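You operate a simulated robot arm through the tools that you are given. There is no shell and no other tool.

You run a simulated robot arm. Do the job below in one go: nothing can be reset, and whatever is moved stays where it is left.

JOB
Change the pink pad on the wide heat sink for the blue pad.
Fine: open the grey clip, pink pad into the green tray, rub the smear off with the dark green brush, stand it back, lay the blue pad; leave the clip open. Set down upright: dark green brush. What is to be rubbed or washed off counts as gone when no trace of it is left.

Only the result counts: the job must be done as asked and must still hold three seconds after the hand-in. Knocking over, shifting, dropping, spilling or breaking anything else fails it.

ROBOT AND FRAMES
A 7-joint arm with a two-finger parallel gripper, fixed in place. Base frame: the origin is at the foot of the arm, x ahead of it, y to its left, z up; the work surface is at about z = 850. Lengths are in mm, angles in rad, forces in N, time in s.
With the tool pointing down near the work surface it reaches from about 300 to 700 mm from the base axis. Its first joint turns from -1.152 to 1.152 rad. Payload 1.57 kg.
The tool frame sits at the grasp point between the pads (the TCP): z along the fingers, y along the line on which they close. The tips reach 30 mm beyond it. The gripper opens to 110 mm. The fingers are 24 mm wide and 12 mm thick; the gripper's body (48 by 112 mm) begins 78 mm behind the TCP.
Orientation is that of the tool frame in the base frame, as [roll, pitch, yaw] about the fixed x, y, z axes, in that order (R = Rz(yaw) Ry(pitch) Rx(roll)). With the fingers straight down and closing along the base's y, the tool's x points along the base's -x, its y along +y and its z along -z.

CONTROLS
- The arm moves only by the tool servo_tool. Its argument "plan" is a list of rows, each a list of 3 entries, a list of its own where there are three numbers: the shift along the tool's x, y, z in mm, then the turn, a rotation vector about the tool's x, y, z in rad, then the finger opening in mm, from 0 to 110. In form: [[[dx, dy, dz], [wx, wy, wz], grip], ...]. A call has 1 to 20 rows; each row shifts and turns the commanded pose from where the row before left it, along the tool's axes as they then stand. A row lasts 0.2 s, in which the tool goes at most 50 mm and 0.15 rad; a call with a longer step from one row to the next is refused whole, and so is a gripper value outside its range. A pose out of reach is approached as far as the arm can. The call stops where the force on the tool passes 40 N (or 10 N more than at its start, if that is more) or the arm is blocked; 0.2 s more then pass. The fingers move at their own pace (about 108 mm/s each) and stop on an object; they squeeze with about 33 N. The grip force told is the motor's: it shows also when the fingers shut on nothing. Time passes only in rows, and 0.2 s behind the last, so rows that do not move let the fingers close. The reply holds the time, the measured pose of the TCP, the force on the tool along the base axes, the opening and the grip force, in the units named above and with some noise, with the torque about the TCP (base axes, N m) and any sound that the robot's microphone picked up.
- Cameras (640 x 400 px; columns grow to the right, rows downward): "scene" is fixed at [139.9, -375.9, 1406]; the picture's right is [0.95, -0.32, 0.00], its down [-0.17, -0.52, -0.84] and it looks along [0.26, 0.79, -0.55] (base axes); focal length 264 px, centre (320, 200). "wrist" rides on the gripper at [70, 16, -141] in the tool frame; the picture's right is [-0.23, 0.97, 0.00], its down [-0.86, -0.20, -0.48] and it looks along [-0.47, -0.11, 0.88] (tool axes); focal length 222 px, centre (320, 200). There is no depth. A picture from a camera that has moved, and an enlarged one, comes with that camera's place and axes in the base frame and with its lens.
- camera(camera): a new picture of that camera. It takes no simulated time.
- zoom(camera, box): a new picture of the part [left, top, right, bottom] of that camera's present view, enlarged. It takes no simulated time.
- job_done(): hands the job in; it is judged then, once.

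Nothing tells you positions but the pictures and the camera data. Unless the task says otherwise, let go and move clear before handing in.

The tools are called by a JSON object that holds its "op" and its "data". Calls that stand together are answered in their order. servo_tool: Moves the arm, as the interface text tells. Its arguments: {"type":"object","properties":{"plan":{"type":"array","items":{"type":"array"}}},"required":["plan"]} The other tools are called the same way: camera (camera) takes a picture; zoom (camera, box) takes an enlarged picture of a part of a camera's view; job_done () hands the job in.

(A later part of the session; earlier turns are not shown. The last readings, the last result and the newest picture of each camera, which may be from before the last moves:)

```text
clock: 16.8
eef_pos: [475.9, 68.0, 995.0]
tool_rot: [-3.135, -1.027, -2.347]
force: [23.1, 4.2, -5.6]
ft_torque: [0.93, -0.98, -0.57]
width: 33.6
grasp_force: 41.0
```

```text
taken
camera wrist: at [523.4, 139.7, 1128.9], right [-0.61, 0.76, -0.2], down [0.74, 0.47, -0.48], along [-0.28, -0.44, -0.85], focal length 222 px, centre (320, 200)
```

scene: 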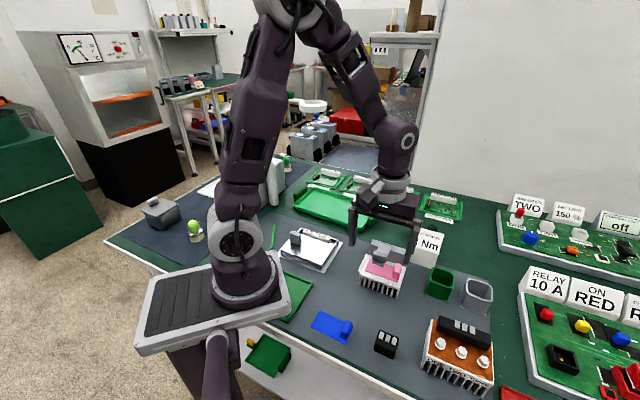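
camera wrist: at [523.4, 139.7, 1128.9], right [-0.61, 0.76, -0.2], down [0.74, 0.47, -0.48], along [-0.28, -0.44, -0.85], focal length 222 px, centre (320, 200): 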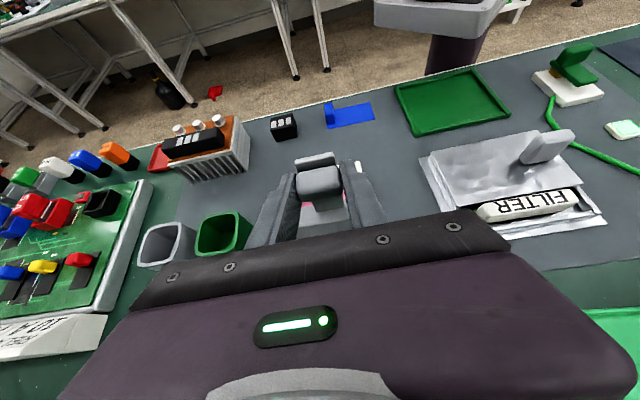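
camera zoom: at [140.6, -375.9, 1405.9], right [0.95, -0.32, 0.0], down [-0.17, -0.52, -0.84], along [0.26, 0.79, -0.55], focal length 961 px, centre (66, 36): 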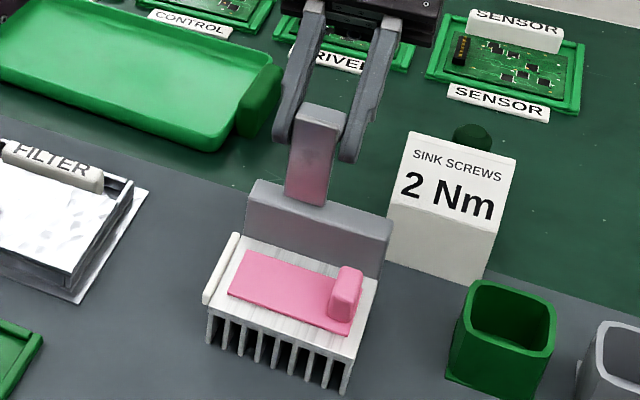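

About 90° open. A bit further back to be sure it rests past its balance point, watching for an end stop.

{"op": "servo_tool", "data": {"plan": [[[-2.5, 0, -3.2], [0, 0, 0], 20], [[-2.7, 0, -3.0], [0, 0, 0], 20], [[-2.8, 0, -3.0], [0, 0, 0], 20]]}}

{"op": "zoom", "data": {"camera": "scene", "box": [340, 190, 440, 300]}}

```text
clock: 17.6
eef_pos: [479.9, 72.9, 994.9]
tool_rot: [-3.138, -1.03, -2.348]
force: [-4.5, -28.5, -23.8]
ft_torque: [-0.44, 0.77, -0.42]
width: 33.7
grasp_force: 41.2
out of reach, approached as far as the arm can: row 3
```

```text
3.64 times, centred on (390, 245) of scene
camera zoom: at [140.2, -376.7, 1405.7], right [0.95, -0.32, 0.0], down [-0.17, -0.52, -0.84], along [0.26, 0.79, -0.55], focal length 961 px, centre (66, 36)
```

zoom: 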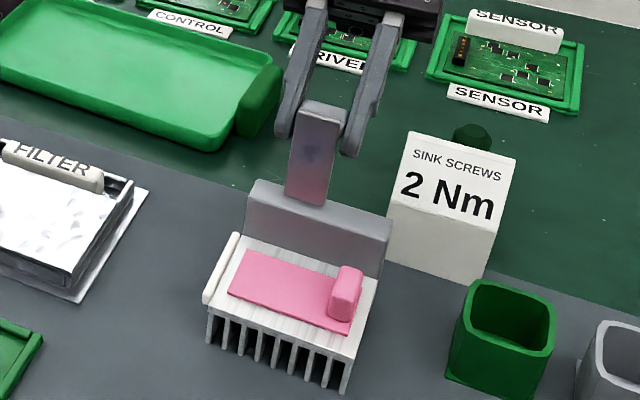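

The lever is about 95° open and the arm is at its reach limit in this tilt. I ease the load and let go to see whether the lever stays open.

{"op": "servo_tool", "data": {"plan": [[[-0.7, 0, 2.7], [0, 0, 0], 20], [[0, 0, 0], [0, 0, 0], 40], [[0, 0, 0], [0, 0, 0], 50], [[0, 0, 0], [0, 0, 0], 50]]}}

{"op": "zoom", "data": {"camera": "scene", "box": [340, 190, 440, 300]}}

{"op": "zoom", "data": {"camera": "wrist", "box": [220, 110, 420, 240]}}

```text
clock: 18.6
eef_pos: [477.8, 73.4, 994.9]
tool_rot: [-3.139, -1.029, -2.349]
force: [0.4, -0.5, -0.7]
ft_torque: [0.04, -0.01, 0.02]
width: 50.2
grasp_force: 0.0
```

```text
3.64 times, centred on (390, 245) of scene
camera zoom: at [139.9, -375.9, 1406.0], right [0.95, -0.32, 0.0], down [-0.17, -0.52, -0.84], along [0.26, 0.79, -0.55], focal length 961 px, centre (66, 36)
```

zoom: 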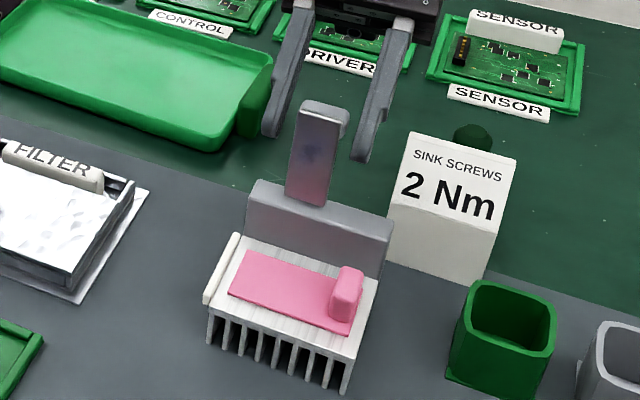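

```text
3.08 times, centred on (320, 175) of wrist
camera zoom: at [526.6, 144.5, 1127.3], right [-0.61, 0.76, -0.2], down [0.74, 0.47, -0.49], along [-0.28, -0.44, -0.85], focal length 684 px, centre (320, 277)
```

zoom: 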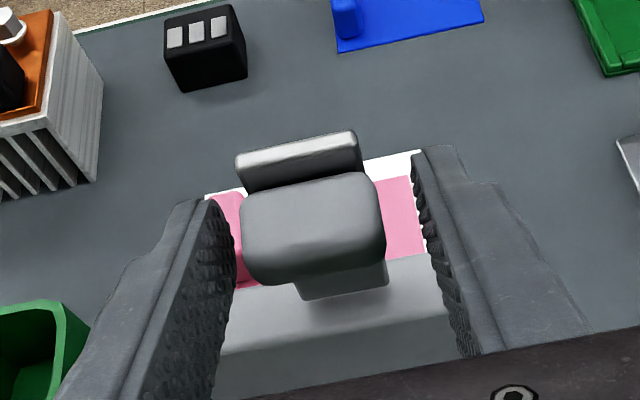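

The lever stays open. I lift straight up clear of it, then turn the tool back to vertical.

{"op": "servo_tool", "data": {"plan": [[[12.8, 0, -7.8], [0, 0, 0], 50], [[17.1, 0, -10.3], [0, 0, 0], 50], [[25.7, 0, -15.5], [0, 0, 0], 50], [[34.2, 0, -20.7], [0, 0, 0], 50], [[0, 0, 0], [0, -0.14, 0], 50], [[0, 0, 0], [0, -0.15, 0], 50], [[0, 0, 0], [0, -0.15, 0], 50], [[0, 0, 0], [0, -0.15, 0], 50], [[0, 0, 0], [0, -0.15, 0], 50], [[0, 0, 0], [0, -0.15, 0], 50], [[0, 0, 0], [0, -0.14, 0], 50]]}}

{"op": "camera", "data": {"camera": "wrist"}}

{"op": "camera", "data": {"camera": "scene"}}

```text
clock: 21.0
eef_pos: [476.9, 71.8, 1009.6]
tool_rot: [3.141, 0.0, -2.345]
force: [-0.5, 0.6, 0.4]
ft_torque: [0.04, -0.01, 0.03]
width: 50.2
grasp_force: 0.1
out of reach, approached as far as the arm can: row 2, 3, 4
```

```text
taken
camera wrist: at [417.1, 32.4, 1150.5], right [-0.54, 0.84, 0.0], down [0.74, 0.47, 0.48], along [0.41, 0.26, -0.88], focal length 222 px, centre (320, 200)
```

wrist: 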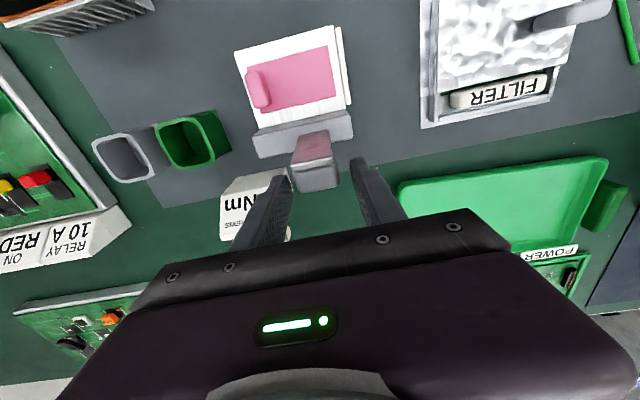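

```text
taken
```

scene: 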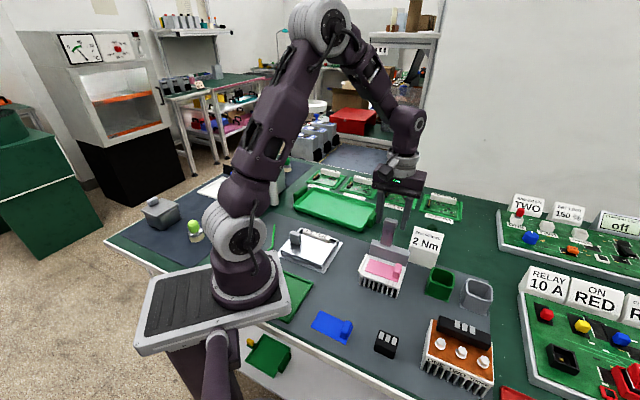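

{"op": "zoom", "data": {"camera": "wrist", "box": [210, 20, 410, 250]}}

{"op": "zoom", "data": {"camera": "scene", "box": [340, 190, 440, 300]}}

```text
1.74 times, centred on (310, 135) of wrist
camera zoom: at [417.1, 32.4, 1150.5], right [-0.54, 0.84, 0.0], down [0.74, 0.47, 0.48], along [0.41, 0.26, -0.88], focal length 386 px, centre (337, 313)
```

zoom: 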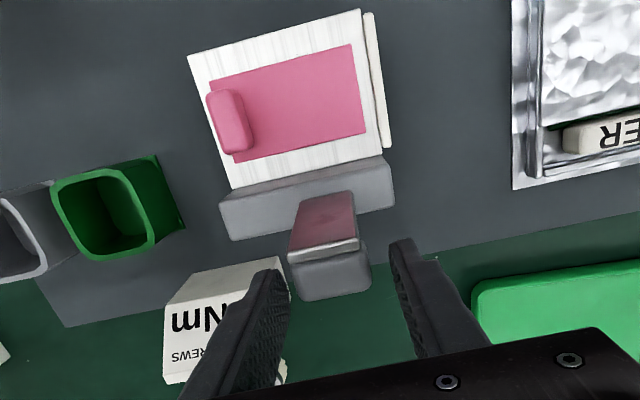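

```text
3.64 times, centred on (390, 245) of scene
camera zoom: at [139.9, -375.9, 1406.0], right [0.95, -0.32, 0.0], down [-0.17, -0.52, -0.84], along [0.26, 0.79, -0.55], focal length 961 px, centre (66, 36)
```

zoom: 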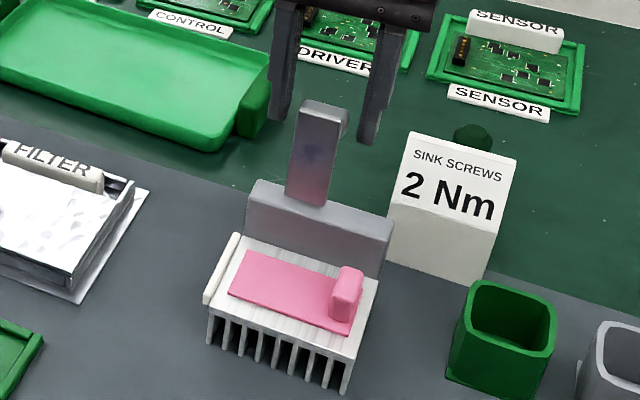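

The clip stands open by itself. Next: rise, move over the pink pad's tab at about (459.5, -12.8), narrow the fingers, and come down partway to check alignment.

{"op": "servo_tool", "data": {"plan": [[[0, 0, -30], [0, 0, 0], 50], [[0, 0, -30], [0, 0, 0], 50], [[36.3, -23.3, 0], [0, 0, 0], 44], [[36.4, -23.4, 0], [0, 0, 0], 44], [[0, 0, 40], [0, 0, 0], 44], [[0, 0, 40], [0, 0, 0], 44], [[0, 0, 30], [0, 0, 0], 44]]}}

{"op": "camera", "data": {"camera": "wrist"}}

{"op": "zoom", "data": {"camera": "scene", "box": [340, 190, 440, 300]}}

{"op": "zoom", "data": {"camera": "wrist", "box": [220, 80, 420, 230]}}

```text
clock: 22.6
eef_pos: [460.1, -12.3, 959.9]
tool_rot: [-3.137, -0.001, -2.344]
force: [0.2, 0.3, 1.2]
ft_torque: [0.04, 0.01, 0.02]
width: 43.9
grasp_force: 0.0
```

```text
taken
camera wrist: at [400.7, -50.9, 1101.1], right [-0.54, 0.84, 0.0], down [0.74, 0.47, 0.48], along [0.4, 0.26, -0.88], focal length 222 px, centre (320, 200)
```

wrist: 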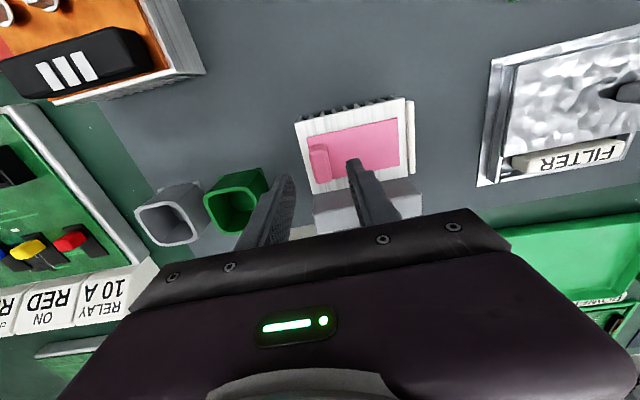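

```text
3.64 times, centred on (390, 245) of scene
camera zoom: at [139.9, -375.9, 1406.0], right [0.95, -0.32, 0.0], down [-0.17, -0.52, -0.84], along [0.26, 0.79, -0.55], focal length 961 px, centre (66, 36)
```

zoom: 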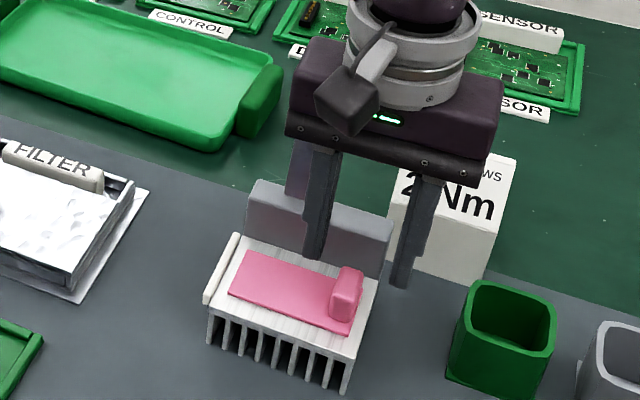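

```text
2.67 times, centred on (320, 155) of wrist
camera zoom: at [400.7, -50.9, 1101.1], right [-0.54, 0.84, 0.0], down [0.74, 0.47, 0.48], along [0.4, 0.26, -0.88], focal length 592 px, centre (320, 320)
```

zoom: 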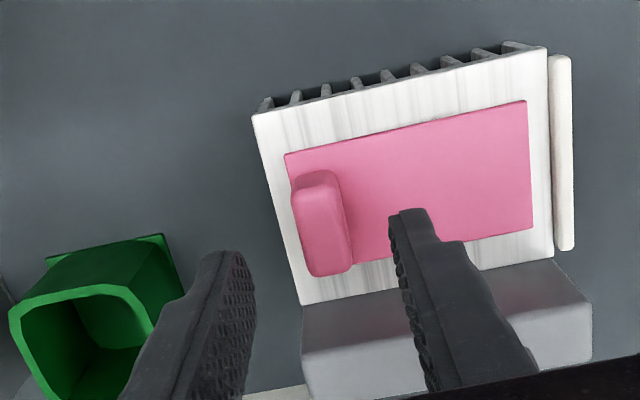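

The tab is about 5 mm nearer the front than the tool axis. I shift, lower to put the tips just above the pad, and close on the tab.

{"op": "servo_tool", "data": {"plan": [[[5, -1, 0], [0, 0, 0], 44], [[0, 0, 18], [0, 0, 0], 44], [[0, 0, 15], [0, 0, 0], 44], [[0, 0, 0], [0, 0, 0], 5], [[0, 0, 0], [0, 0, 0], 5], [[0, 0, 0], [0, 0, 0], 5]]}}

{"op": "zoom", "data": {"camera": "wrist", "box": [220, 80, 420, 230]}}

{"op": "zoom", "data": {"camera": "scene", "box": [340, 190, 440, 300]}}

```text
clock: 24.0
eef_pos: [458.0, -16.2, 926.4]
tool_rot: [-3.141, -0.002, -2.347]
force: [0.5, 0.4, 0.2]
ft_torque: [0.0, -0.01, 0.01]
width: 14.3
grasp_force: 30.7
```

```text
2.67 times, centred on (320, 155) of wrist
camera zoom: at [398.1, -55.4, 1067.7], right [-0.54, 0.84, 0.0], down [0.74, 0.47, 0.48], along [0.4, 0.25, -0.88], focal length 592 px, centre (320, 320)
```

zoom: 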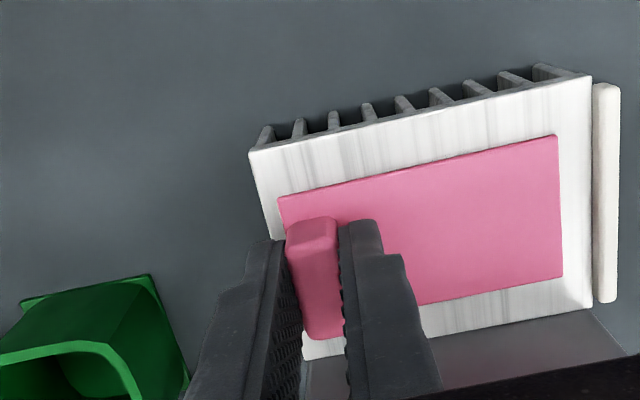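

```text
3.64 times, centred on (390, 245) of scene
camera zoom: at [139.9, -375.9, 1406.0], right [0.95, -0.32, 0.0], down [-0.17, -0.52, -0.84], along [0.26, 0.79, -0.55], focal length 961 px, centre (66, 36)
```

zoom: 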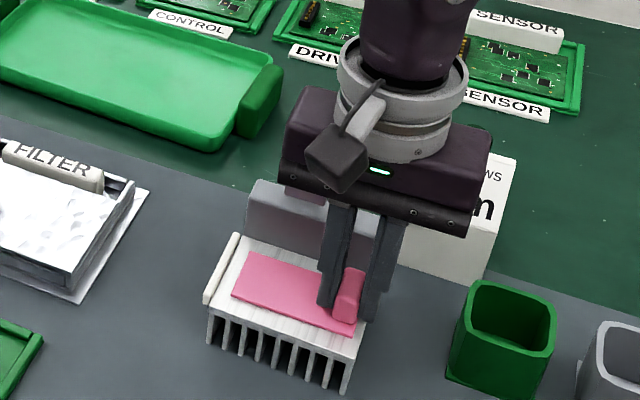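

Tab gripped (14.3 mm wide). I lift the pink pad straight up, then carry it over the handled green tray, centre about (437, 343).

{"op": "servo_tool", "data": {"plan": [[[0, 0, -8], [0, 0, 0], 5], [[0, 0, -15], [0, 0, 0], 5], [[0, 0, -30], [0, 0, 0], 5], [[0, 0, -40], [0, 0, 0], 5], [[0, 0, -40], [0, 0, 0], 5], [[0, 0, -25], [0, 0, 0], 5], [[0, 0, 0], [0, 0, 0], 5]]}}

{"op": "camera", "data": {"camera": "wrist"}}

{"op": "zoom", "data": {"camera": "scene", "box": [320, 150, 460, 310]}}

```text
clock: 25.6
eef_pos: [456.7, -17.4, 1084.1]
tool_rot: [-3.14, 0.001, -2.347]
force: [-0.7, -0.9, -1.1]
ft_torque: [-0.02, -0.01, -0.01]
width: 14.3
grasp_force: 30.6
```

```text
taken
camera wrist: at [396.6, -55.7, 1225.8], right [-0.54, 0.84, 0.0], down [0.74, 0.47, 0.48], along [0.4, 0.25, -0.88], focal length 222 px, centre (320, 200)
```

wrist: 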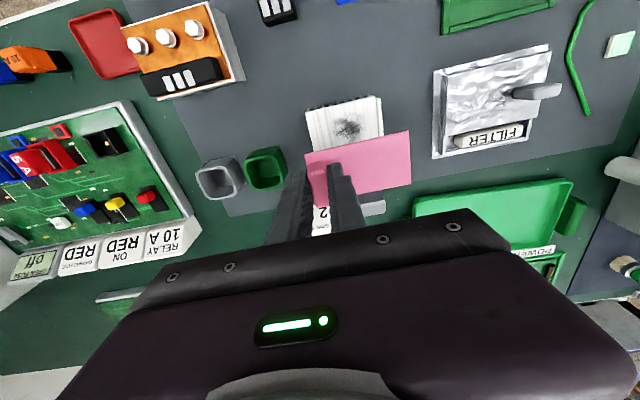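

```text
2.50 times, centred on (390, 230) of scene
camera zoom: at [139.9, -375.9, 1406.0], right [0.95, -0.32, 0.0], down [-0.17, -0.52, -0.84], along [0.26, 0.79, -0.55], focal length 661 px, centre (145, 125)
```

zoom: 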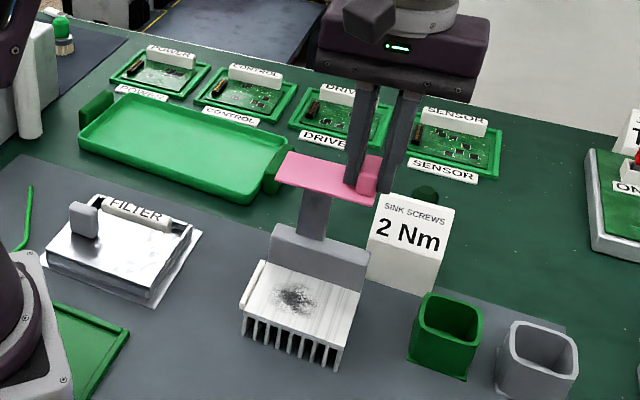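

The pad came away cleanly and a dark smear is visible on the plate. Now I carry the pad to the handled green tray.

{"op": "servo_tool", "data": {"plan": [[[-30.1, 29.1, 0], [0, 0, 0], 5], [[-30.1, 29.1, 0], [0, 0, 0], 5], [[-30.1, 29.1, 0], [0, 0, 0], 5], [[-30.1, 29.1, 0], [0, 0, 0], 5], [[-30.1, 29.1, 0], [0, 0, 0], 5], [[-30.1, 29.1, 0], [0, 0, 0], 5], [[-30.1, 29.1, 0], [0, 0, 0], 5], [[-30.1, 29.1, 0], [0, 0, 0], 5], [[0, 0, 0], [0, 0, 0], 5]]}}

{"op": "camera", "data": {"camera": "wrist"}}

{"op": "camera", "data": {"camera": "scene"}}

```text
clock: 27.6
eef_pos: [457.5, 318.0, 1081.0]
tool_rot: [-3.139, -0.001, -2.346]
force: [0.4, 0.6, 0.5]
ft_torque: [-0.03, -0.02, 0.01]
width: 14.6
grasp_force: 30.7
```

```text
taken
camera wrist: at [398.4, 279.5, 1222.8], right [-0.54, 0.84, 0.0], down [0.74, 0.47, 0.48], along [0.4, 0.25, -0.88], focal length 222 px, centre (320, 200)
```

wrist: 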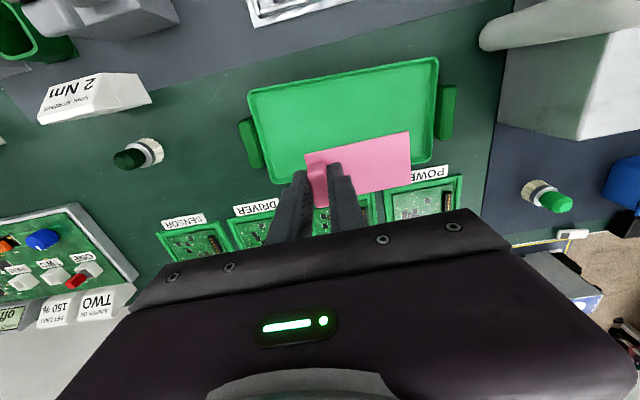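

```text
taken
```

scene: 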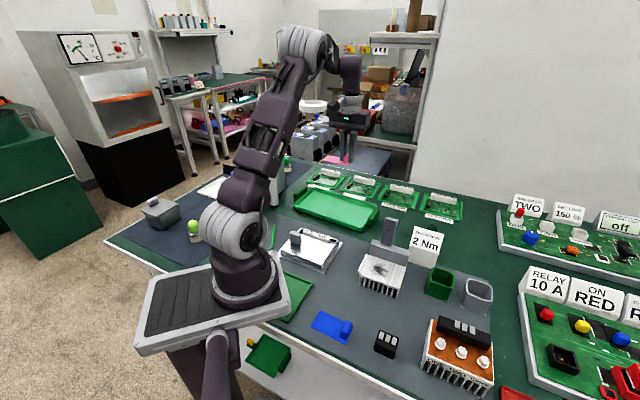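

The pad hangs over the tray's centre. Lowering it into the tray, slowly at the end.

{"op": "servo_tool", "data": {"plan": [[[0, 0, 45], [0, 0, 0], 5], [[0, 0, 45], [0, 0, 0], 5], [[0, 0, 45], [0, 0, 0], 5], [[0, 0, 25], [0, 0, 0], 5], [[0, 0, 10], [0, 0, 0], 5], [[0, 0, 3], [0, 0, 0], 5], [[0, 0, 3], [0, 0, 0], 5]]}}

{"op": "zoom", "data": {"camera": "scene", "box": [270, 150, 420, 250]}}

{"op": "camera", "data": {"camera": "wrist"}}

```text
clock: 29.2
eef_pos: [458.5, 316.9, 904.3]
tool_rot: [-3.14, -0.001, -2.347]
force: [-1.2, 0.4, -0.6]
ft_torque: [-0.02, -0.01, 0.01]
width: 14.5
grasp_force: 30.8
```

```text
4.00 times, centred on (345, 200) of scene
camera zoom: at [139.9, -375.9, 1406.0], right [0.95, -0.32, 0.0], down [-0.17, -0.52, -0.84], along [0.26, 0.79, -0.55], focal length 1057 px, centre (220, 200)
```

zoom: 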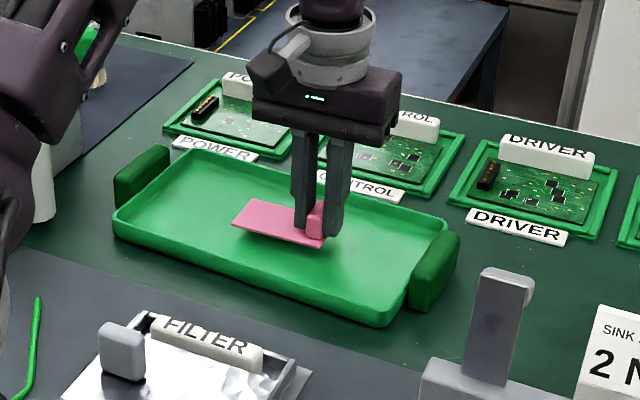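

```text
taken
camera wrist: at [398.9, 277.9, 1047.5], right [-0.54, 0.84, 0.0], down [0.74, 0.47, 0.48], along [0.4, 0.25, -0.88], focal length 222 px, centre (320, 200)
```

wrist: 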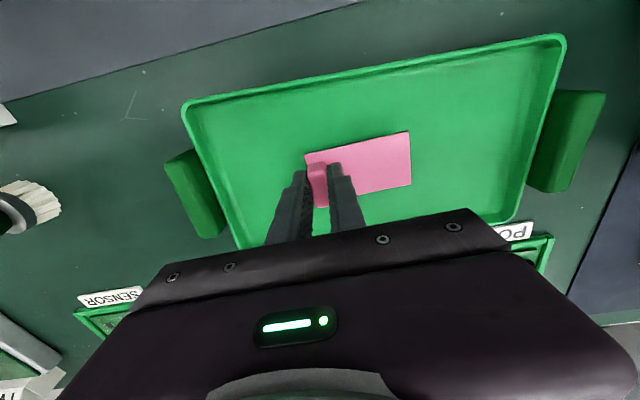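

Well inside the tray and just above its floor. I lower in 2 mm steps to feel contact.

{"op": "servo_tool", "data": {"plan": [[[0, 0, 2], [0, 0, 0], 5], [[0, 0, 2], [0, 0, 0], 5], [[0, 0, 2], [0, 0, 0], 5], [[0, 0, 2], [0, 0, 0], 5]]}}

```text
clock: 30.2
eef_pos: [459.6, 317.7, 899.1]
tool_rot: [-3.141, 0.002, -2.347]
force: [-0.2, 0.6, -0.4]
ft_torque: [-0.01, 0.02, -0.05]
width: 14.4
grasp_force: 30.6
```

{"op": "servo_tool", "data": {"plan": [[[0, 0, 2], [0, 0, 0], 5], [[0, 0, 2], [0, 0, 0], 5], [[0, 0, 1.5], [0, 0, 0], 5]]}}

{"op": "zoom", "data": {"camera": "scene", "box": [300, 170, 400, 240]}}

```text
clock: 31.0
eef_pos: [459.6, 318.0, 893.1]
tool_rot: [-3.14, -0.003, -2.345]
force: [0.8, 0.2, -0.7]
ft_torque: [-0.01, 0.02, 0.01]
width: 14.2
grasp_force: 30.7
```

```text
5.71 times, centred on (350, 205) of scene
camera zoom: at [139.9, -375.9, 1406.0], right [0.95, -0.32, 0.0], down [-0.17, -0.52, -0.84], along [0.26, 0.79, -0.55], focal length 1510 px, centre (149, 171)
```

zoom: 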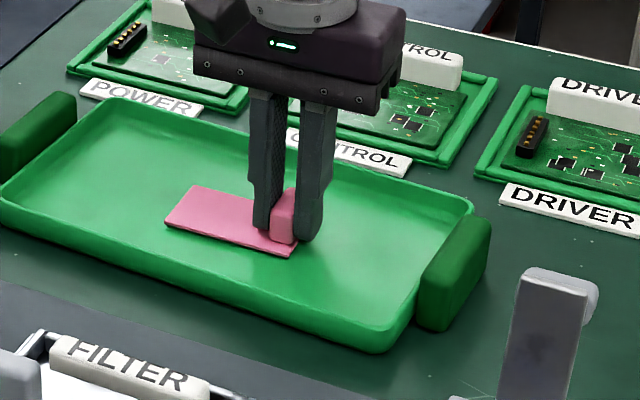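

{"op": "servo_tool", "data": {"plan": [[[0, 0, 1.5], [0, 0, 0], 5], [[0, 0, 1.5], [0, 0, 0], 5]]}}

{"op": "zoom", "data": {"camera": "scene", "box": [300, 170, 400, 240]}}

```text
clock: 31.6
eef_pos: [458.8, 318.8, 891.1]
tool_rot: [-3.139, 0.0, -2.346]
force: [-0.2, -1.0, 7.4]
ft_torque: [0.07, 0.12, -0.03]
width: 14.8
grasp_force: 30.1
```

```text
5.71 times, centred on (350, 205) of scene
camera zoom: at [139.8, -376.0, 1406.0], right [0.95, -0.32, 0.0], down [-0.17, -0.52, -0.84], along [0.26, 0.79, -0.55], focal length 1510 px, centre (149, 171)
```

zoom: 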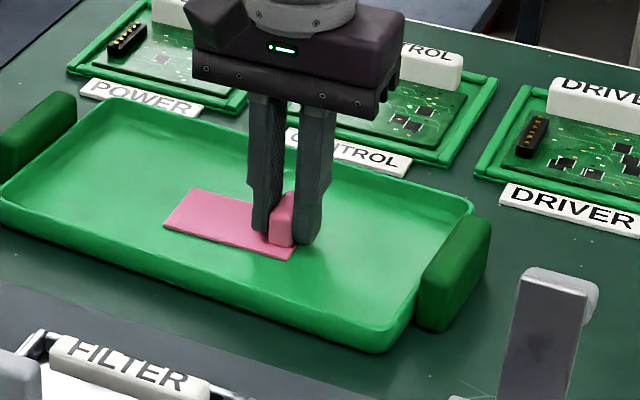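

Contact felt (7 N). I open the fingers and rise clear.

{"op": "servo_tool", "data": {"plan": [[[0, 0, 0], [0, 0, 0], 30], [[0, 0, 0], [0, 0, 0], 40], [[0, 0, -8], [0, 0, 0], 40], [[0, 0, -20], [0, 0, 0], 40], [[0, 0, -45], [0, 0, 0], 40], [[0, 0, -45], [0, 0, 0], 40], [[0, 0, -45], [0, 0, 0], 40], [[0, 0, -20], [0, 0, 0], 40]]}}

{"op": "camera", "data": {"camera": "wrist"}}

{"op": "camera", "data": {"camera": "scene"}}

```text
clock: 33.4
eef_pos: [459.1, 316.7, 1075.3]
tool_rot: [-3.14, -0.002, -2.345]
force: [0.7, 0.6, -0.2]
ft_torque: [0.0, 0.0, 0.01]
width: 40.0
grasp_force: 0.0
```

```text
taken
camera wrist: at [398.9, 279.1, 1217.7], right [-0.54, 0.84, 0.0], down [0.74, 0.47, 0.48], along [0.4, 0.25, -0.88], focal length 222 px, centre (320, 200)
```

wrist: 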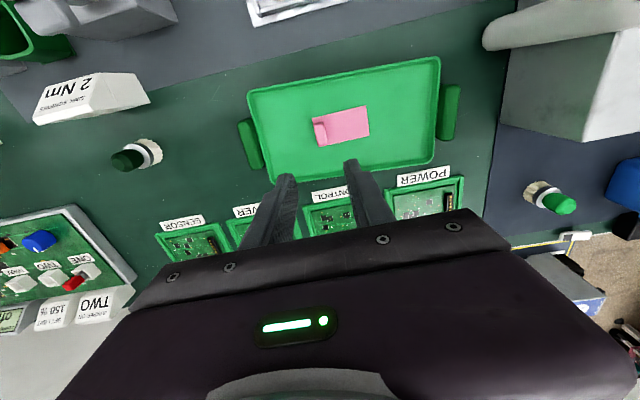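

```text
taken
```

scene: 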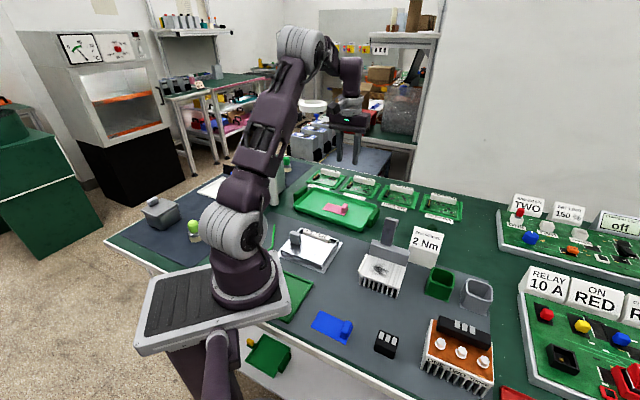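

The pink pad lies in the tray. Next is the dark green brush at about (638, 91) behind the sign; I move to a high viewpoint near it.

{"op": "servo_tool", "data": {"plan": [[[14.7, -38.5, 0], [0, 0, 0], 60], [[14.7, -38.5, 0], [0, 0, 0], 60], [[14.7, -38.5, 0], [0, 0, 0], 60], [[14.7, -38.5, 0], [0, 0, 0], 60], [[14.7, -38.5, 0], [0, 0, 0], 60], [[14.7, -38.5, 0], [0, 0, 0], 60], [[14.7, -38.5, 0], [0, 0, 0], 60], [[0, 0, 30], [0, 0, 0], 60]]}}

{"op": "camera", "data": {"camera": "wrist"}}

{"op": "camera", "data": {"camera": "scene"}}

```text
clock: 35.2
eef_pos: [577.7, 54.6, 1042.0]
tool_rot: [-3.14, -0.002, -2.345]
force: [0.1, -0.5, 0.1]
ft_torque: [-0.01, 0.01, 0.01]
width: 59.9
grasp_force: 0.0
```

```text
taken
camera wrist: at [518.9, 16.2, 1183.6], right [-0.54, 0.84, 0.0], down [0.74, 0.47, 0.48], along [0.4, 0.25, -0.88], focal length 222 px, centre (320, 200)
```

wrist: 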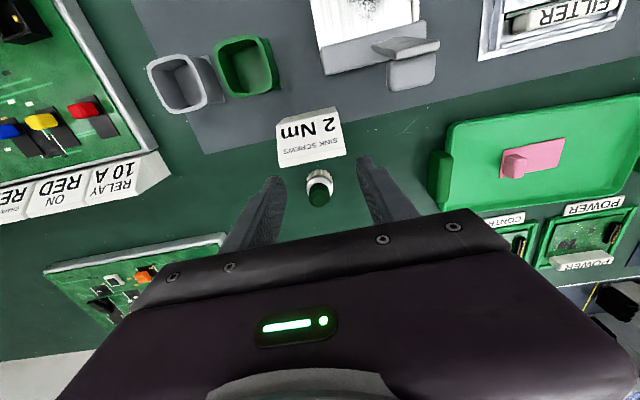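

```text
taken
```

scene: 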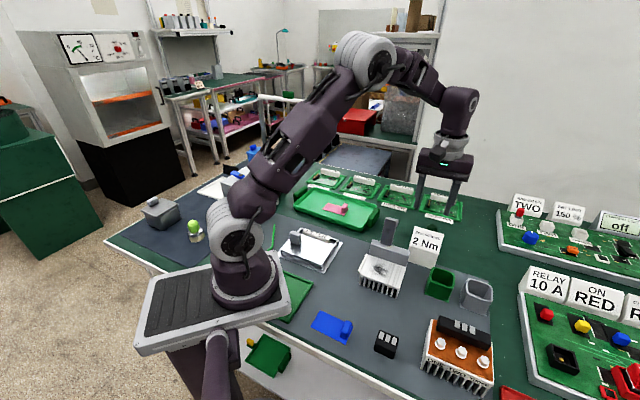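

{"op": "zoom", "data": {"camera": "wrist", "box": [260, 90, 390, 230]}}

{"op": "zoom", "data": {"camera": "wrist", "box": [300, 0, 460, 100]}}

{"op": "zoom", "data": {"camera": "scene", "box": [340, 200, 440, 300]}}

```text
2.86 times, centred on (325, 160) of wrist
camera zoom: at [518.9, 16.2, 1183.6], right [-0.54, 0.84, 0.0], down [0.74, 0.47, 0.48], along [0.4, 0.25, -0.88], focal length 635 px, centre (306, 314)
```

zoom: 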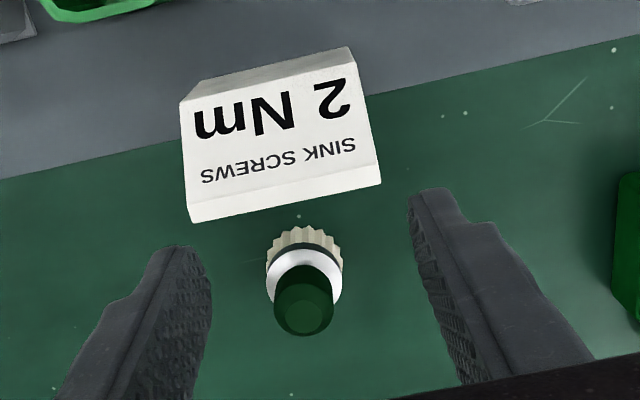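

```text
4.00 times, centred on (380, 50) of wrist
camera zoom: at [518.9, 16.2, 1183.6], right [-0.54, 0.84, 0.0], down [0.74, 0.47, 0.48], along [0.4, 0.25, -0.88], focal length 888 px, centre (80, 800)
```

zoom: 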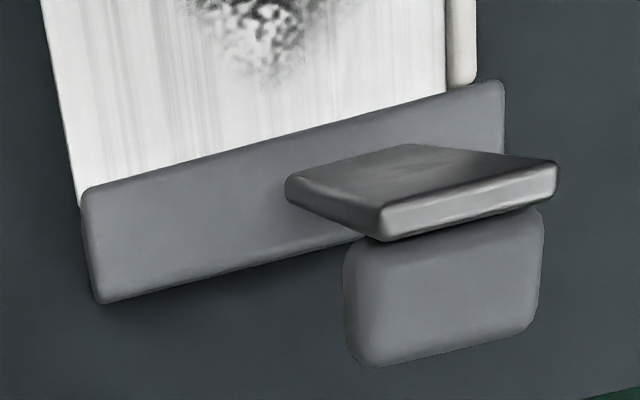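

```text
4.00 times, centred on (390, 250) of scene
camera zoom: at [139.9, -376.0, 1406.0], right [0.95, -0.32, 0.0], down [-0.17, -0.52, -0.84], along [0.26, 0.79, -0.55], focal length 1057 px, centre (40, 0)
```

zoom: 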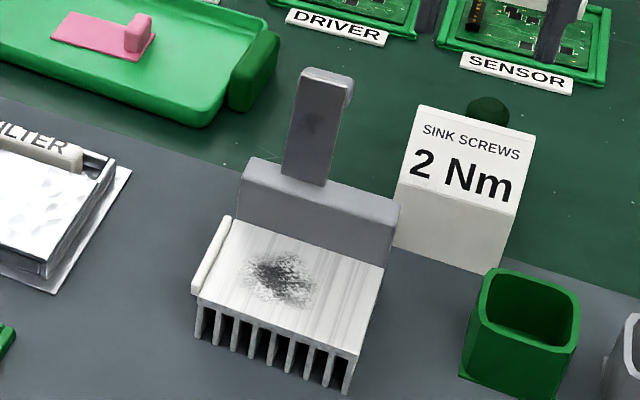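

The brush's knob is at about (642, 93), top near z 910, with a 25 mm wide knob on a white ring. I move above it and come down partway to verify centring.

{"op": "servo_tool", "data": {"plan": [[[-36.2, -9.6, 0], [0, 0, 0], 60], [[-36.2, -9.5, 0], [0, 0, 0], 60], [[0, 0, 30], [0, 0, 0], 60], [[0, 0, 30], [0, 0, 0], 60], [[0, 0, 20], [0, 0, 0], 60]]}}

{"op": "camera", "data": {"camera": "wrist"}}

{"op": "zoom", "data": {"camera": "wrist", "box": [240, 100, 400, 220]}}

{"op": "zoom", "data": {"camera": "scene", "box": [380, 150, 480, 250]}}

```text
clock: 36.4
eef_pos: [644.8, 94.1, 962.8]
tool_rot: [-3.14, -0.002, -2.347]
force: [0.0, -0.6, 0.3]
ft_torque: [0.01, -0.02, -0.06]
width: 60.1
grasp_force: 0.0
```

```text
taken
camera wrist: at [584.2, 55.4, 1104.8], right [-0.54, 0.84, 0.0], down [0.74, 0.47, 0.48], along [0.4, 0.25, -0.88], focal length 222 px, centre (320, 200)
```

wrist: 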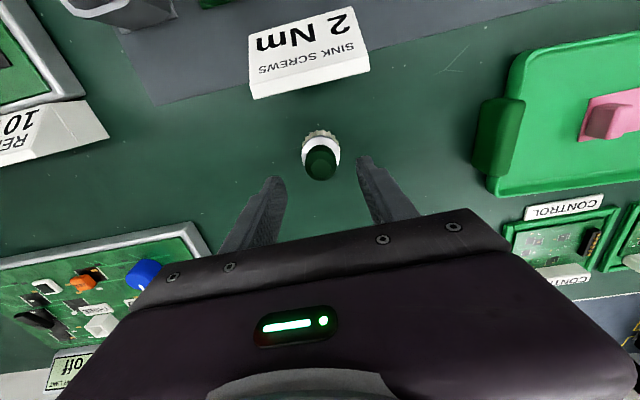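

```text
3.33 times, centred on (320, 160) of wrist
camera zoom: at [584.2, 55.4, 1104.8], right [-0.54, 0.84, 0.0], down [0.74, 0.47, 0.48], along [0.4, 0.25, -0.88], focal length 740 px, centre (320, 333)
```

zoom: 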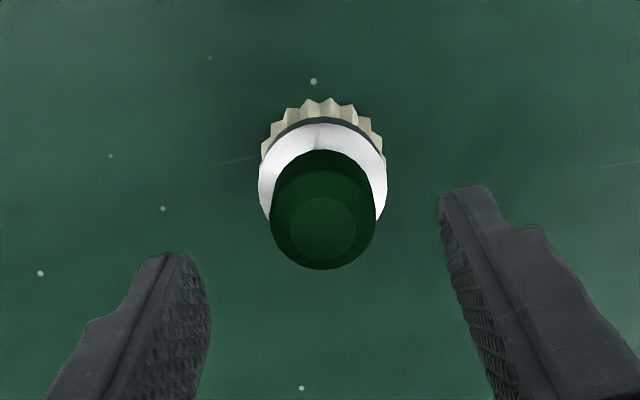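

```text
4.00 times, centred on (430, 200) of scene
camera zoom: at [139.9, -375.9, 1406.0], right [0.95, -0.32, 0.0], down [-0.17, -0.52, -0.84], along [0.26, 0.79, -0.55], focal length 1057 px, centre (-120, 200)
```

zoom: 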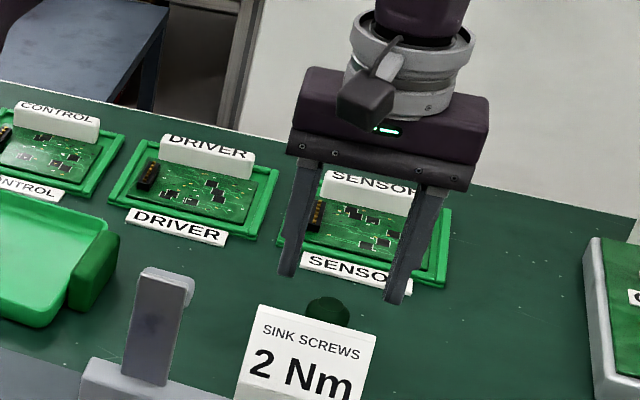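

The brush is centred under the tool. I descend to z 914 (tips just above the white ring) and close on the knob.

{"op": "servo_tool", "data": {"plan": [[[0, 0, 25], [0, 0, 0], 60], [[0, 0, 15], [0, 0, 0], 60], [[0, 0, 7], [0, 0, 0], 60], [[0, 0, 0], [0, 0, 0], 10], [[0, 0, 0], [0, 0, 0], 10], [[0, 0, 0], [0, 0, 0], 10]]}}

{"op": "zoom", "data": {"camera": "wrist", "box": [240, 100, 400, 220]}}

{"op": "zoom", "data": {"camera": "scene", "box": [380, 150, 480, 250]}}

```text
clock: 37.8
eef_pos: [644.6, 94.2, 916.5]
tool_rot: [-3.139, -0.001, -2.346]
force: [0.7, 0.3, 0.1]
ft_torque: [-0.04, 0.04, 0.03]
width: 28.3
grasp_force: 33.0
```

```text
3.33 times, centred on (320, 160) of wrist
camera zoom: at [584.2, 55.1, 1057.9], right [-0.54, 0.84, 0.0], down [0.74, 0.47, 0.48], along [0.4, 0.25, -0.88], focal length 740 px, centre (320, 333)
```

zoom: 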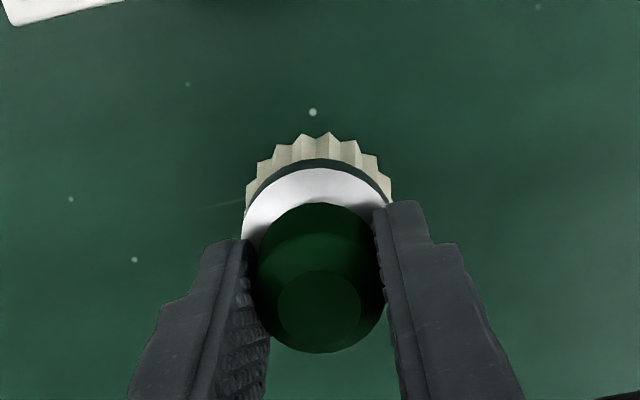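

```text
4.00 times, centred on (430, 200) of scene
camera zoom: at [139.9, -375.9, 1406.0], right [0.95, -0.32, 0.0], down [-0.17, -0.52, -0.84], along [0.26, 0.79, -0.55], focal length 1057 px, centre (-120, 200)
```

zoom: 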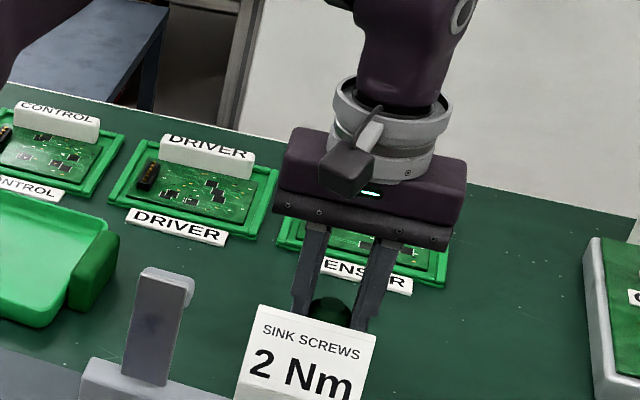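

Brush gripped at TCP (644.6, 94.2, 916.5), yaw -2.346 — its home pose. I lift it well clear and route around the sign and the open lever to above the smear.

{"op": "servo_tool", "data": {"plan": [[[0, 0, -10], [0, 0, 0], 10], [[0, 0, -30], [0, 0, 0], 10], [[0, 0, -45], [0, 0, 0], 10], [[0, 0, -45], [0, 0, 0], 10], [[0, 0, -40], [0, 0, 0], 10], [[41, 0, 0], [0, 0, 0], 10], [[41, 0, 0], [0, 0, 0], 10], [[41, 0, 0], [0, 0, 0], 10], [[41, 0, 0], [0, 0, 0], 10], [[41, 0, 0], [0, 0, 0], 10], [[0, 32, 0], [0, 0, 0], 10], [[0, 32, 0], [0, 0, 0], 10], [[0, 32, 0], [0, 0, 0], 10], [[0, 0, 0], [0, 0, 0], 10]]}}

{"op": "camera", "data": {"camera": "wrist"}}

{"op": "camera", "data": {"camera": "scene"}}

```text
clock: 40.8
eef_pos: [431.3, 17.1, 1087.2]
tool_rot: [3.141, -0.002, -2.347]
force: [0.5, 0.0, -0.6]
ft_torque: [-0.01, 0.0, -0.01]
width: 28.4
grasp_force: 32.3
```

```text
taken
camera wrist: at [372.0, -22.3, 1229.5], right [-0.54, 0.84, 0.0], down [0.74, 0.47, 0.48], along [0.4, 0.25, -0.88], focal length 222 px, centre (320, 200)
```

wrist: 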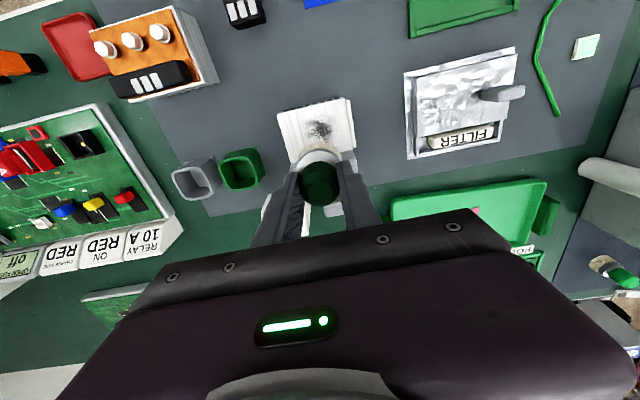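

```text
taken
```

scene: 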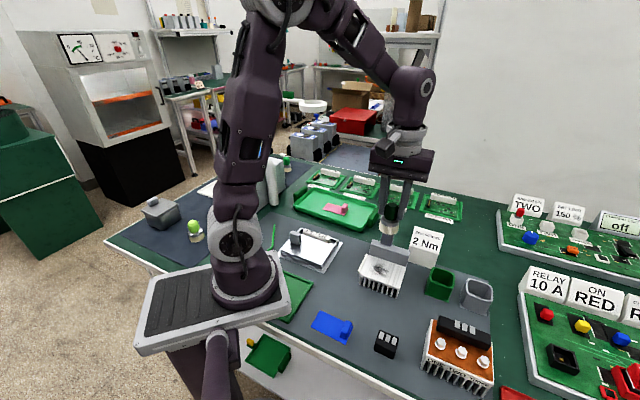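

The smear is at about (429.5, 13). I lower the brush to just above the plate.

{"op": "servo_tool", "data": {"plan": [[[2, 0, 40], [0, 0, 0], 10], [[2, 0, 40], [0, 0, 0], 10], [[0, 0, 30], [0, 0, 0], 10], [[0, 0, 12], [0, 0, 0], 10]]}}

{"op": "zoom", "data": {"camera": "wrist", "box": [220, 60, 420, 220]}}

{"op": "zoom", "data": {"camera": "scene", "box": [340, 190, 440, 300]}}

```text
clock: 41.8
eef_pos: [431.0, 11.1, 964.5]
tool_rot: [-3.14, -0.001, -2.347]
force: [0.4, 0.3, -0.8]
ft_torque: [-0.05, -0.01, -0.01]
width: 28.6
grasp_force: 33.0
```

```text
2.50 times, centred on (320, 140) of wrist
camera zoom: at [369.6, -27.6, 1107.1], right [-0.54, 0.84, 0.0], down [0.74, 0.47, 0.48], along [0.4, 0.25, -0.88], focal length 555 px, centre (320, 350)
```

zoom: 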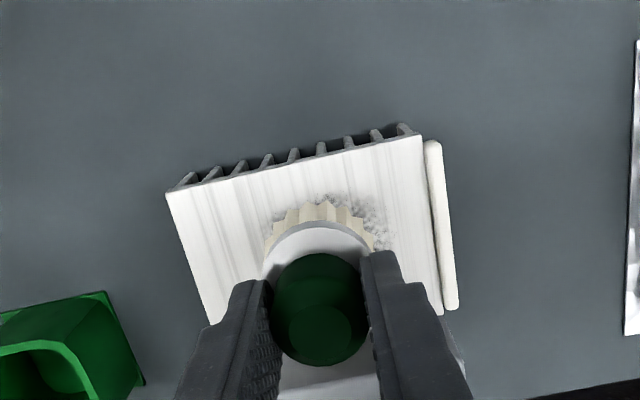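

```text
3.64 times, centred on (390, 245) of scene
camera zoom: at [139.9, -375.9, 1406.0], right [0.95, -0.32, 0.0], down [-0.17, -0.52, -0.84], along [0.26, 0.79, -0.55], focal length 961 px, centre (66, 36)
```

zoom: 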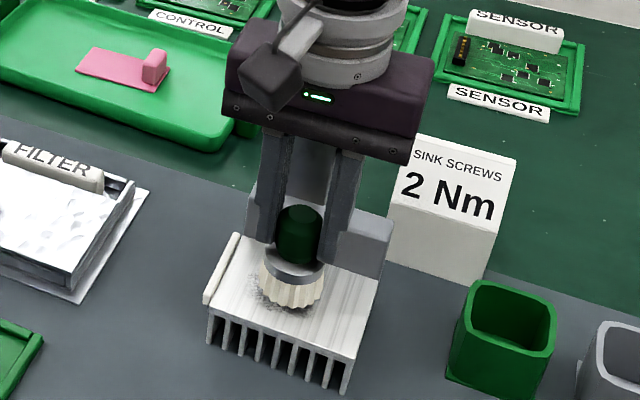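

Just above the smear. Lowering in small steps to feel the bristles touch.

{"op": "servo_tool", "data": {"plan": [[[0, 0, 2.5], [0, 0, 0], 10], [[0, 0, 2.5], [0, 0, 0], 10], [[0, 0, 2], [0, 0, 0], 10]]}}

```text
clock: 42.6
eef_pos: [430.4, 12.0, 958.0]
tool_rot: [-3.141, -0.001, -2.345]
force: [-0.2, -1.1, -1.2]
ft_torque: [0.03, -0.04, -0.05]
width: 28.4
grasp_force: 32.7
```

{"op": "servo_tool", "data": {"plan": [[[0, 0, 1.5], [0, 0, 0], 10], [[0, 0, 1.5], [0, 0, 0], 10], [[0, 0, 1], [0, 0, 0], 10]]}}

```text
clock: 43.4
eef_pos: [429.6, 12.5, 955.4]
tool_rot: [-3.137, 0.0, -2.345]
force: [-4.5, 1.3, 15.6]
ft_torque: [0.27, 0.38, 0.04]
width: 28.6
grasp_force: 32.7
stopped in row 3: the force on the tool passed its limit at 43 N (the readings are from after the stop); the commanded pose is now the measured one
```

Contact at about z 956. I back off slightly and start rubbing with strokes across the smear, watching the force.

{"op": "servo_tool", "data": {"plan": [[[0, 0, -0.6], [0, 0, 0], 10], [[8, 0, 0], [0, 0, 0], 10], [[8, 0, 0], [0, 0, 0], 10], [[-10, 0, 0], [0, 0, 0], 10], [[-10, 0, 0], [0, 0, 0], 10], [[-8, 0, 0], [0, 0, 0], 10], [[10, 0, 0], [0, 0, 0], 10], [[10, 0, 0], [0, 0, 0], 10]]}}

{"op": "zoom", "data": {"camera": "wrist", "box": [220, 60, 420, 220]}}

{"op": "zoom", "data": {"camera": "scene", "box": [340, 190, 440, 300]}}

```text
clock: 45.2
eef_pos: [426.4, 6.8, 956.2]
tool_rot: [-3.135, 0.001, -2.345]
force: [2.3, 3.4, 3.9]
ft_torque: [0.26, -0.08, -0.06]
width: 28.5
grasp_force: 33.1
```

```text
2.50 times, centred on (320, 140) of wrist
camera zoom: at [365.3, -32.3, 1097.4], right [-0.54, 0.84, 0.0], down [0.74, 0.47, 0.48], along [0.41, 0.26, -0.88], focal length 555 px, centre (320, 350)
```

zoom: 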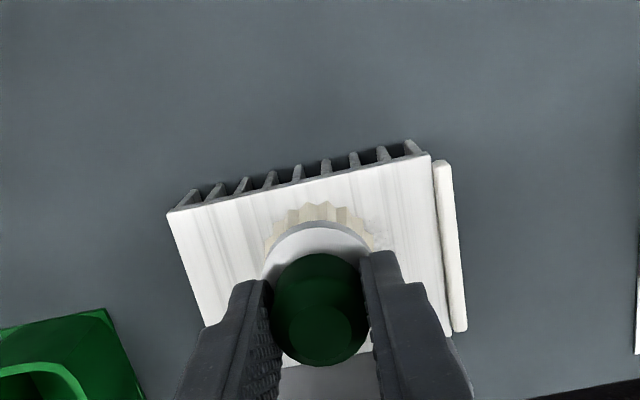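

```text
3.64 times, centred on (390, 245) of scene
camera zoom: at [139.9, -375.8, 1406.0], right [0.95, -0.32, 0.0], down [-0.17, -0.52, -0.84], along [0.26, 0.79, -0.55], focal length 961 px, centre (66, 36)
```

zoom: 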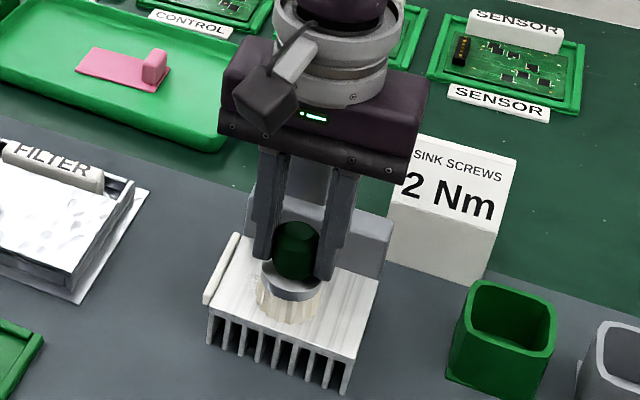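

The smear is fading. I continue with strokes covering the left and right sides too.

{"op": "servo_tool", "data": {"plan": [[[0, 8, 0.2], [0, 0, 0], 10], [[0, 8, 0], [0, 0, 0], 10], [[8, 0, 0], [0, 0, 0], 10], [[-10, 0, 0], [0, 0, 0], 10], [[-10, 0, 0], [0, 0, 0], 10], [[-9, 0, 0], [0, 0, 0], 10], [[0, -9, 0], [0, 0, 0], 10], [[0, -9, 0], [0, 0, 0], 10], [[0, -9, 0], [0, 0, 0], 10], [[0, -7, 0], [0, 0, 0], 10], [[10, 0, 0], [0, 0, 0], 10], [[10, 0, 0], [0, 0, 0], 10], [[10, 0, 0], [0, 0, 0], 10], [[0, 9, 0], [0, 0, 0], 10], [[0, 9, 0], [0, 0, 0], 10]]}}

{"op": "zoom", "data": {"camera": "scene", "box": [350, 240, 420, 310]}}

{"op": "zoom", "data": {"camera": "wrist", "box": [260, 80, 380, 190]}}

```text
clock: 48.4
eef_pos: [419.3, 1.1, 956.0]
tool_rot: [-3.138, 0.001, -2.346]
force: [-0.4, -1.1, 0.1]
ft_torque: [-0.03, -0.08, -0.03]
width: 28.8
grasp_force: 32.5
```

```text
5.71 times, centred on (385, 275) of scene
camera zoom: at [139.9, -376.0, 1406.0], right [0.95, -0.32, 0.0], down [-0.17, -0.52, -0.84], along [0.26, 0.79, -0.55], focal length 1510 px, centre (-51, -229)
```

zoom: 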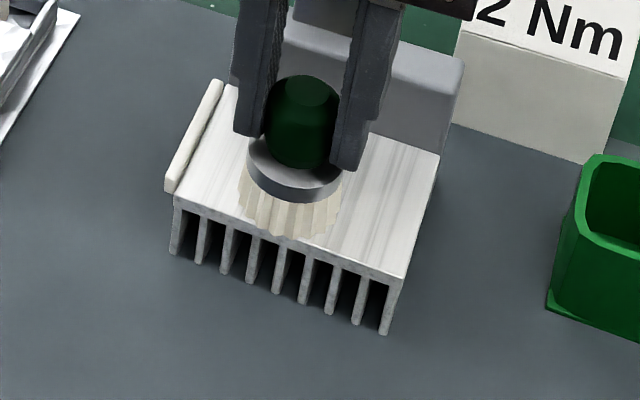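

```text
3.64 times, centred on (320, 135) of wrist
camera zoom: at [358.2, -38.3, 1097.4], right [-0.54, 0.84, 0.0], down [0.74, 0.47, 0.48], along [0.41, 0.25, -0.88], focal length 808 px, centre (320, 436)
```

zoom: 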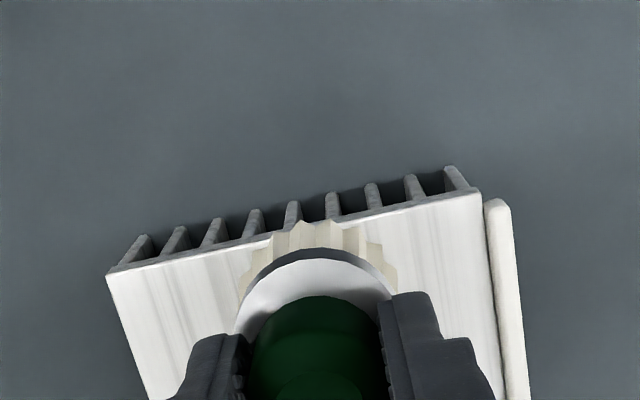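

It looks clean around the brush; I lift to inspect the plate beneath.

{"op": "servo_tool", "data": {"plan": [[[0, 0, -15], [0, 0, 0], 10], [[0, 0, -40], [0, 0, 0], 10], [[0, 0, -45], [0, 0, 0], 10], [[0, 0, -30], [0, 0, 0], 10]]}}

{"op": "zoom", "data": {"camera": "scene", "box": [350, 240, 420, 310]}}

{"op": "zoom", "data": {"camera": "wrist", "box": [260, 80, 380, 190]}}

```text
clock: 49.4
eef_pos: [418.3, 1.9, 1084.5]
tool_rot: [-3.137, -0.001, -2.342]
force: [-0.6, 0.8, -0.4]
ft_torque: [-0.03, -0.01, 0.0]
width: 28.6
grasp_force: 32.3
```

```text
5.71 times, centred on (385, 275) of scene
camera zoom: at [139.9, -375.9, 1406.0], right [0.95, -0.32, 0.0], down [-0.17, -0.52, -0.84], along [0.26, 0.79, -0.55], focal length 1510 px, centre (-51, -229)
```

zoom: 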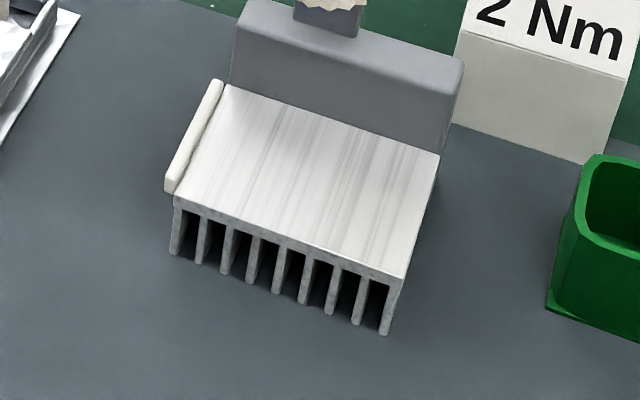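

```text
3.64 times, centred on (320, 135) of wrist
camera zoom: at [356.6, -37.1, 1226.4], right [-0.54, 0.84, 0.0], down [0.74, 0.47, 0.48], along [0.41, 0.25, -0.88], focal length 808 px, centre (320, 436)
```

zoom: 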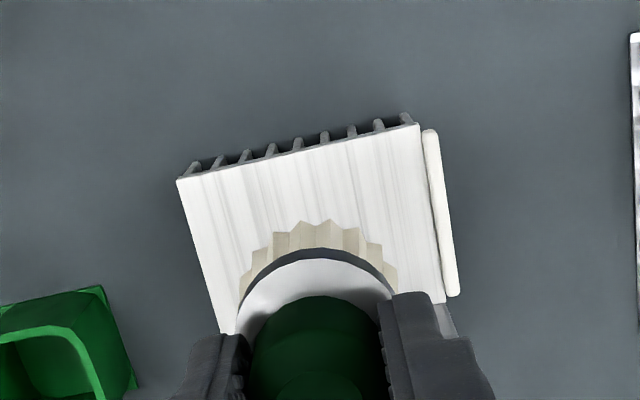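

{"op": "zoom", "data": {"camera": "scene", "box": [366, 252, 406, 292]}}

```text
10.00 times, centred on (386, 272) of scene
camera zoom: at [139.9, -375.9, 1406.0], right [0.95, -0.32, 0.0], down [-0.17, -0.52, -0.84], along [0.26, 0.79, -0.55], focal length 2643 px, centre (-340, -520)
```

zoom: 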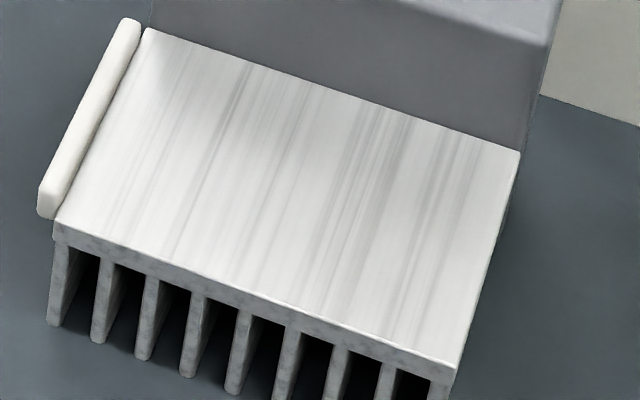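

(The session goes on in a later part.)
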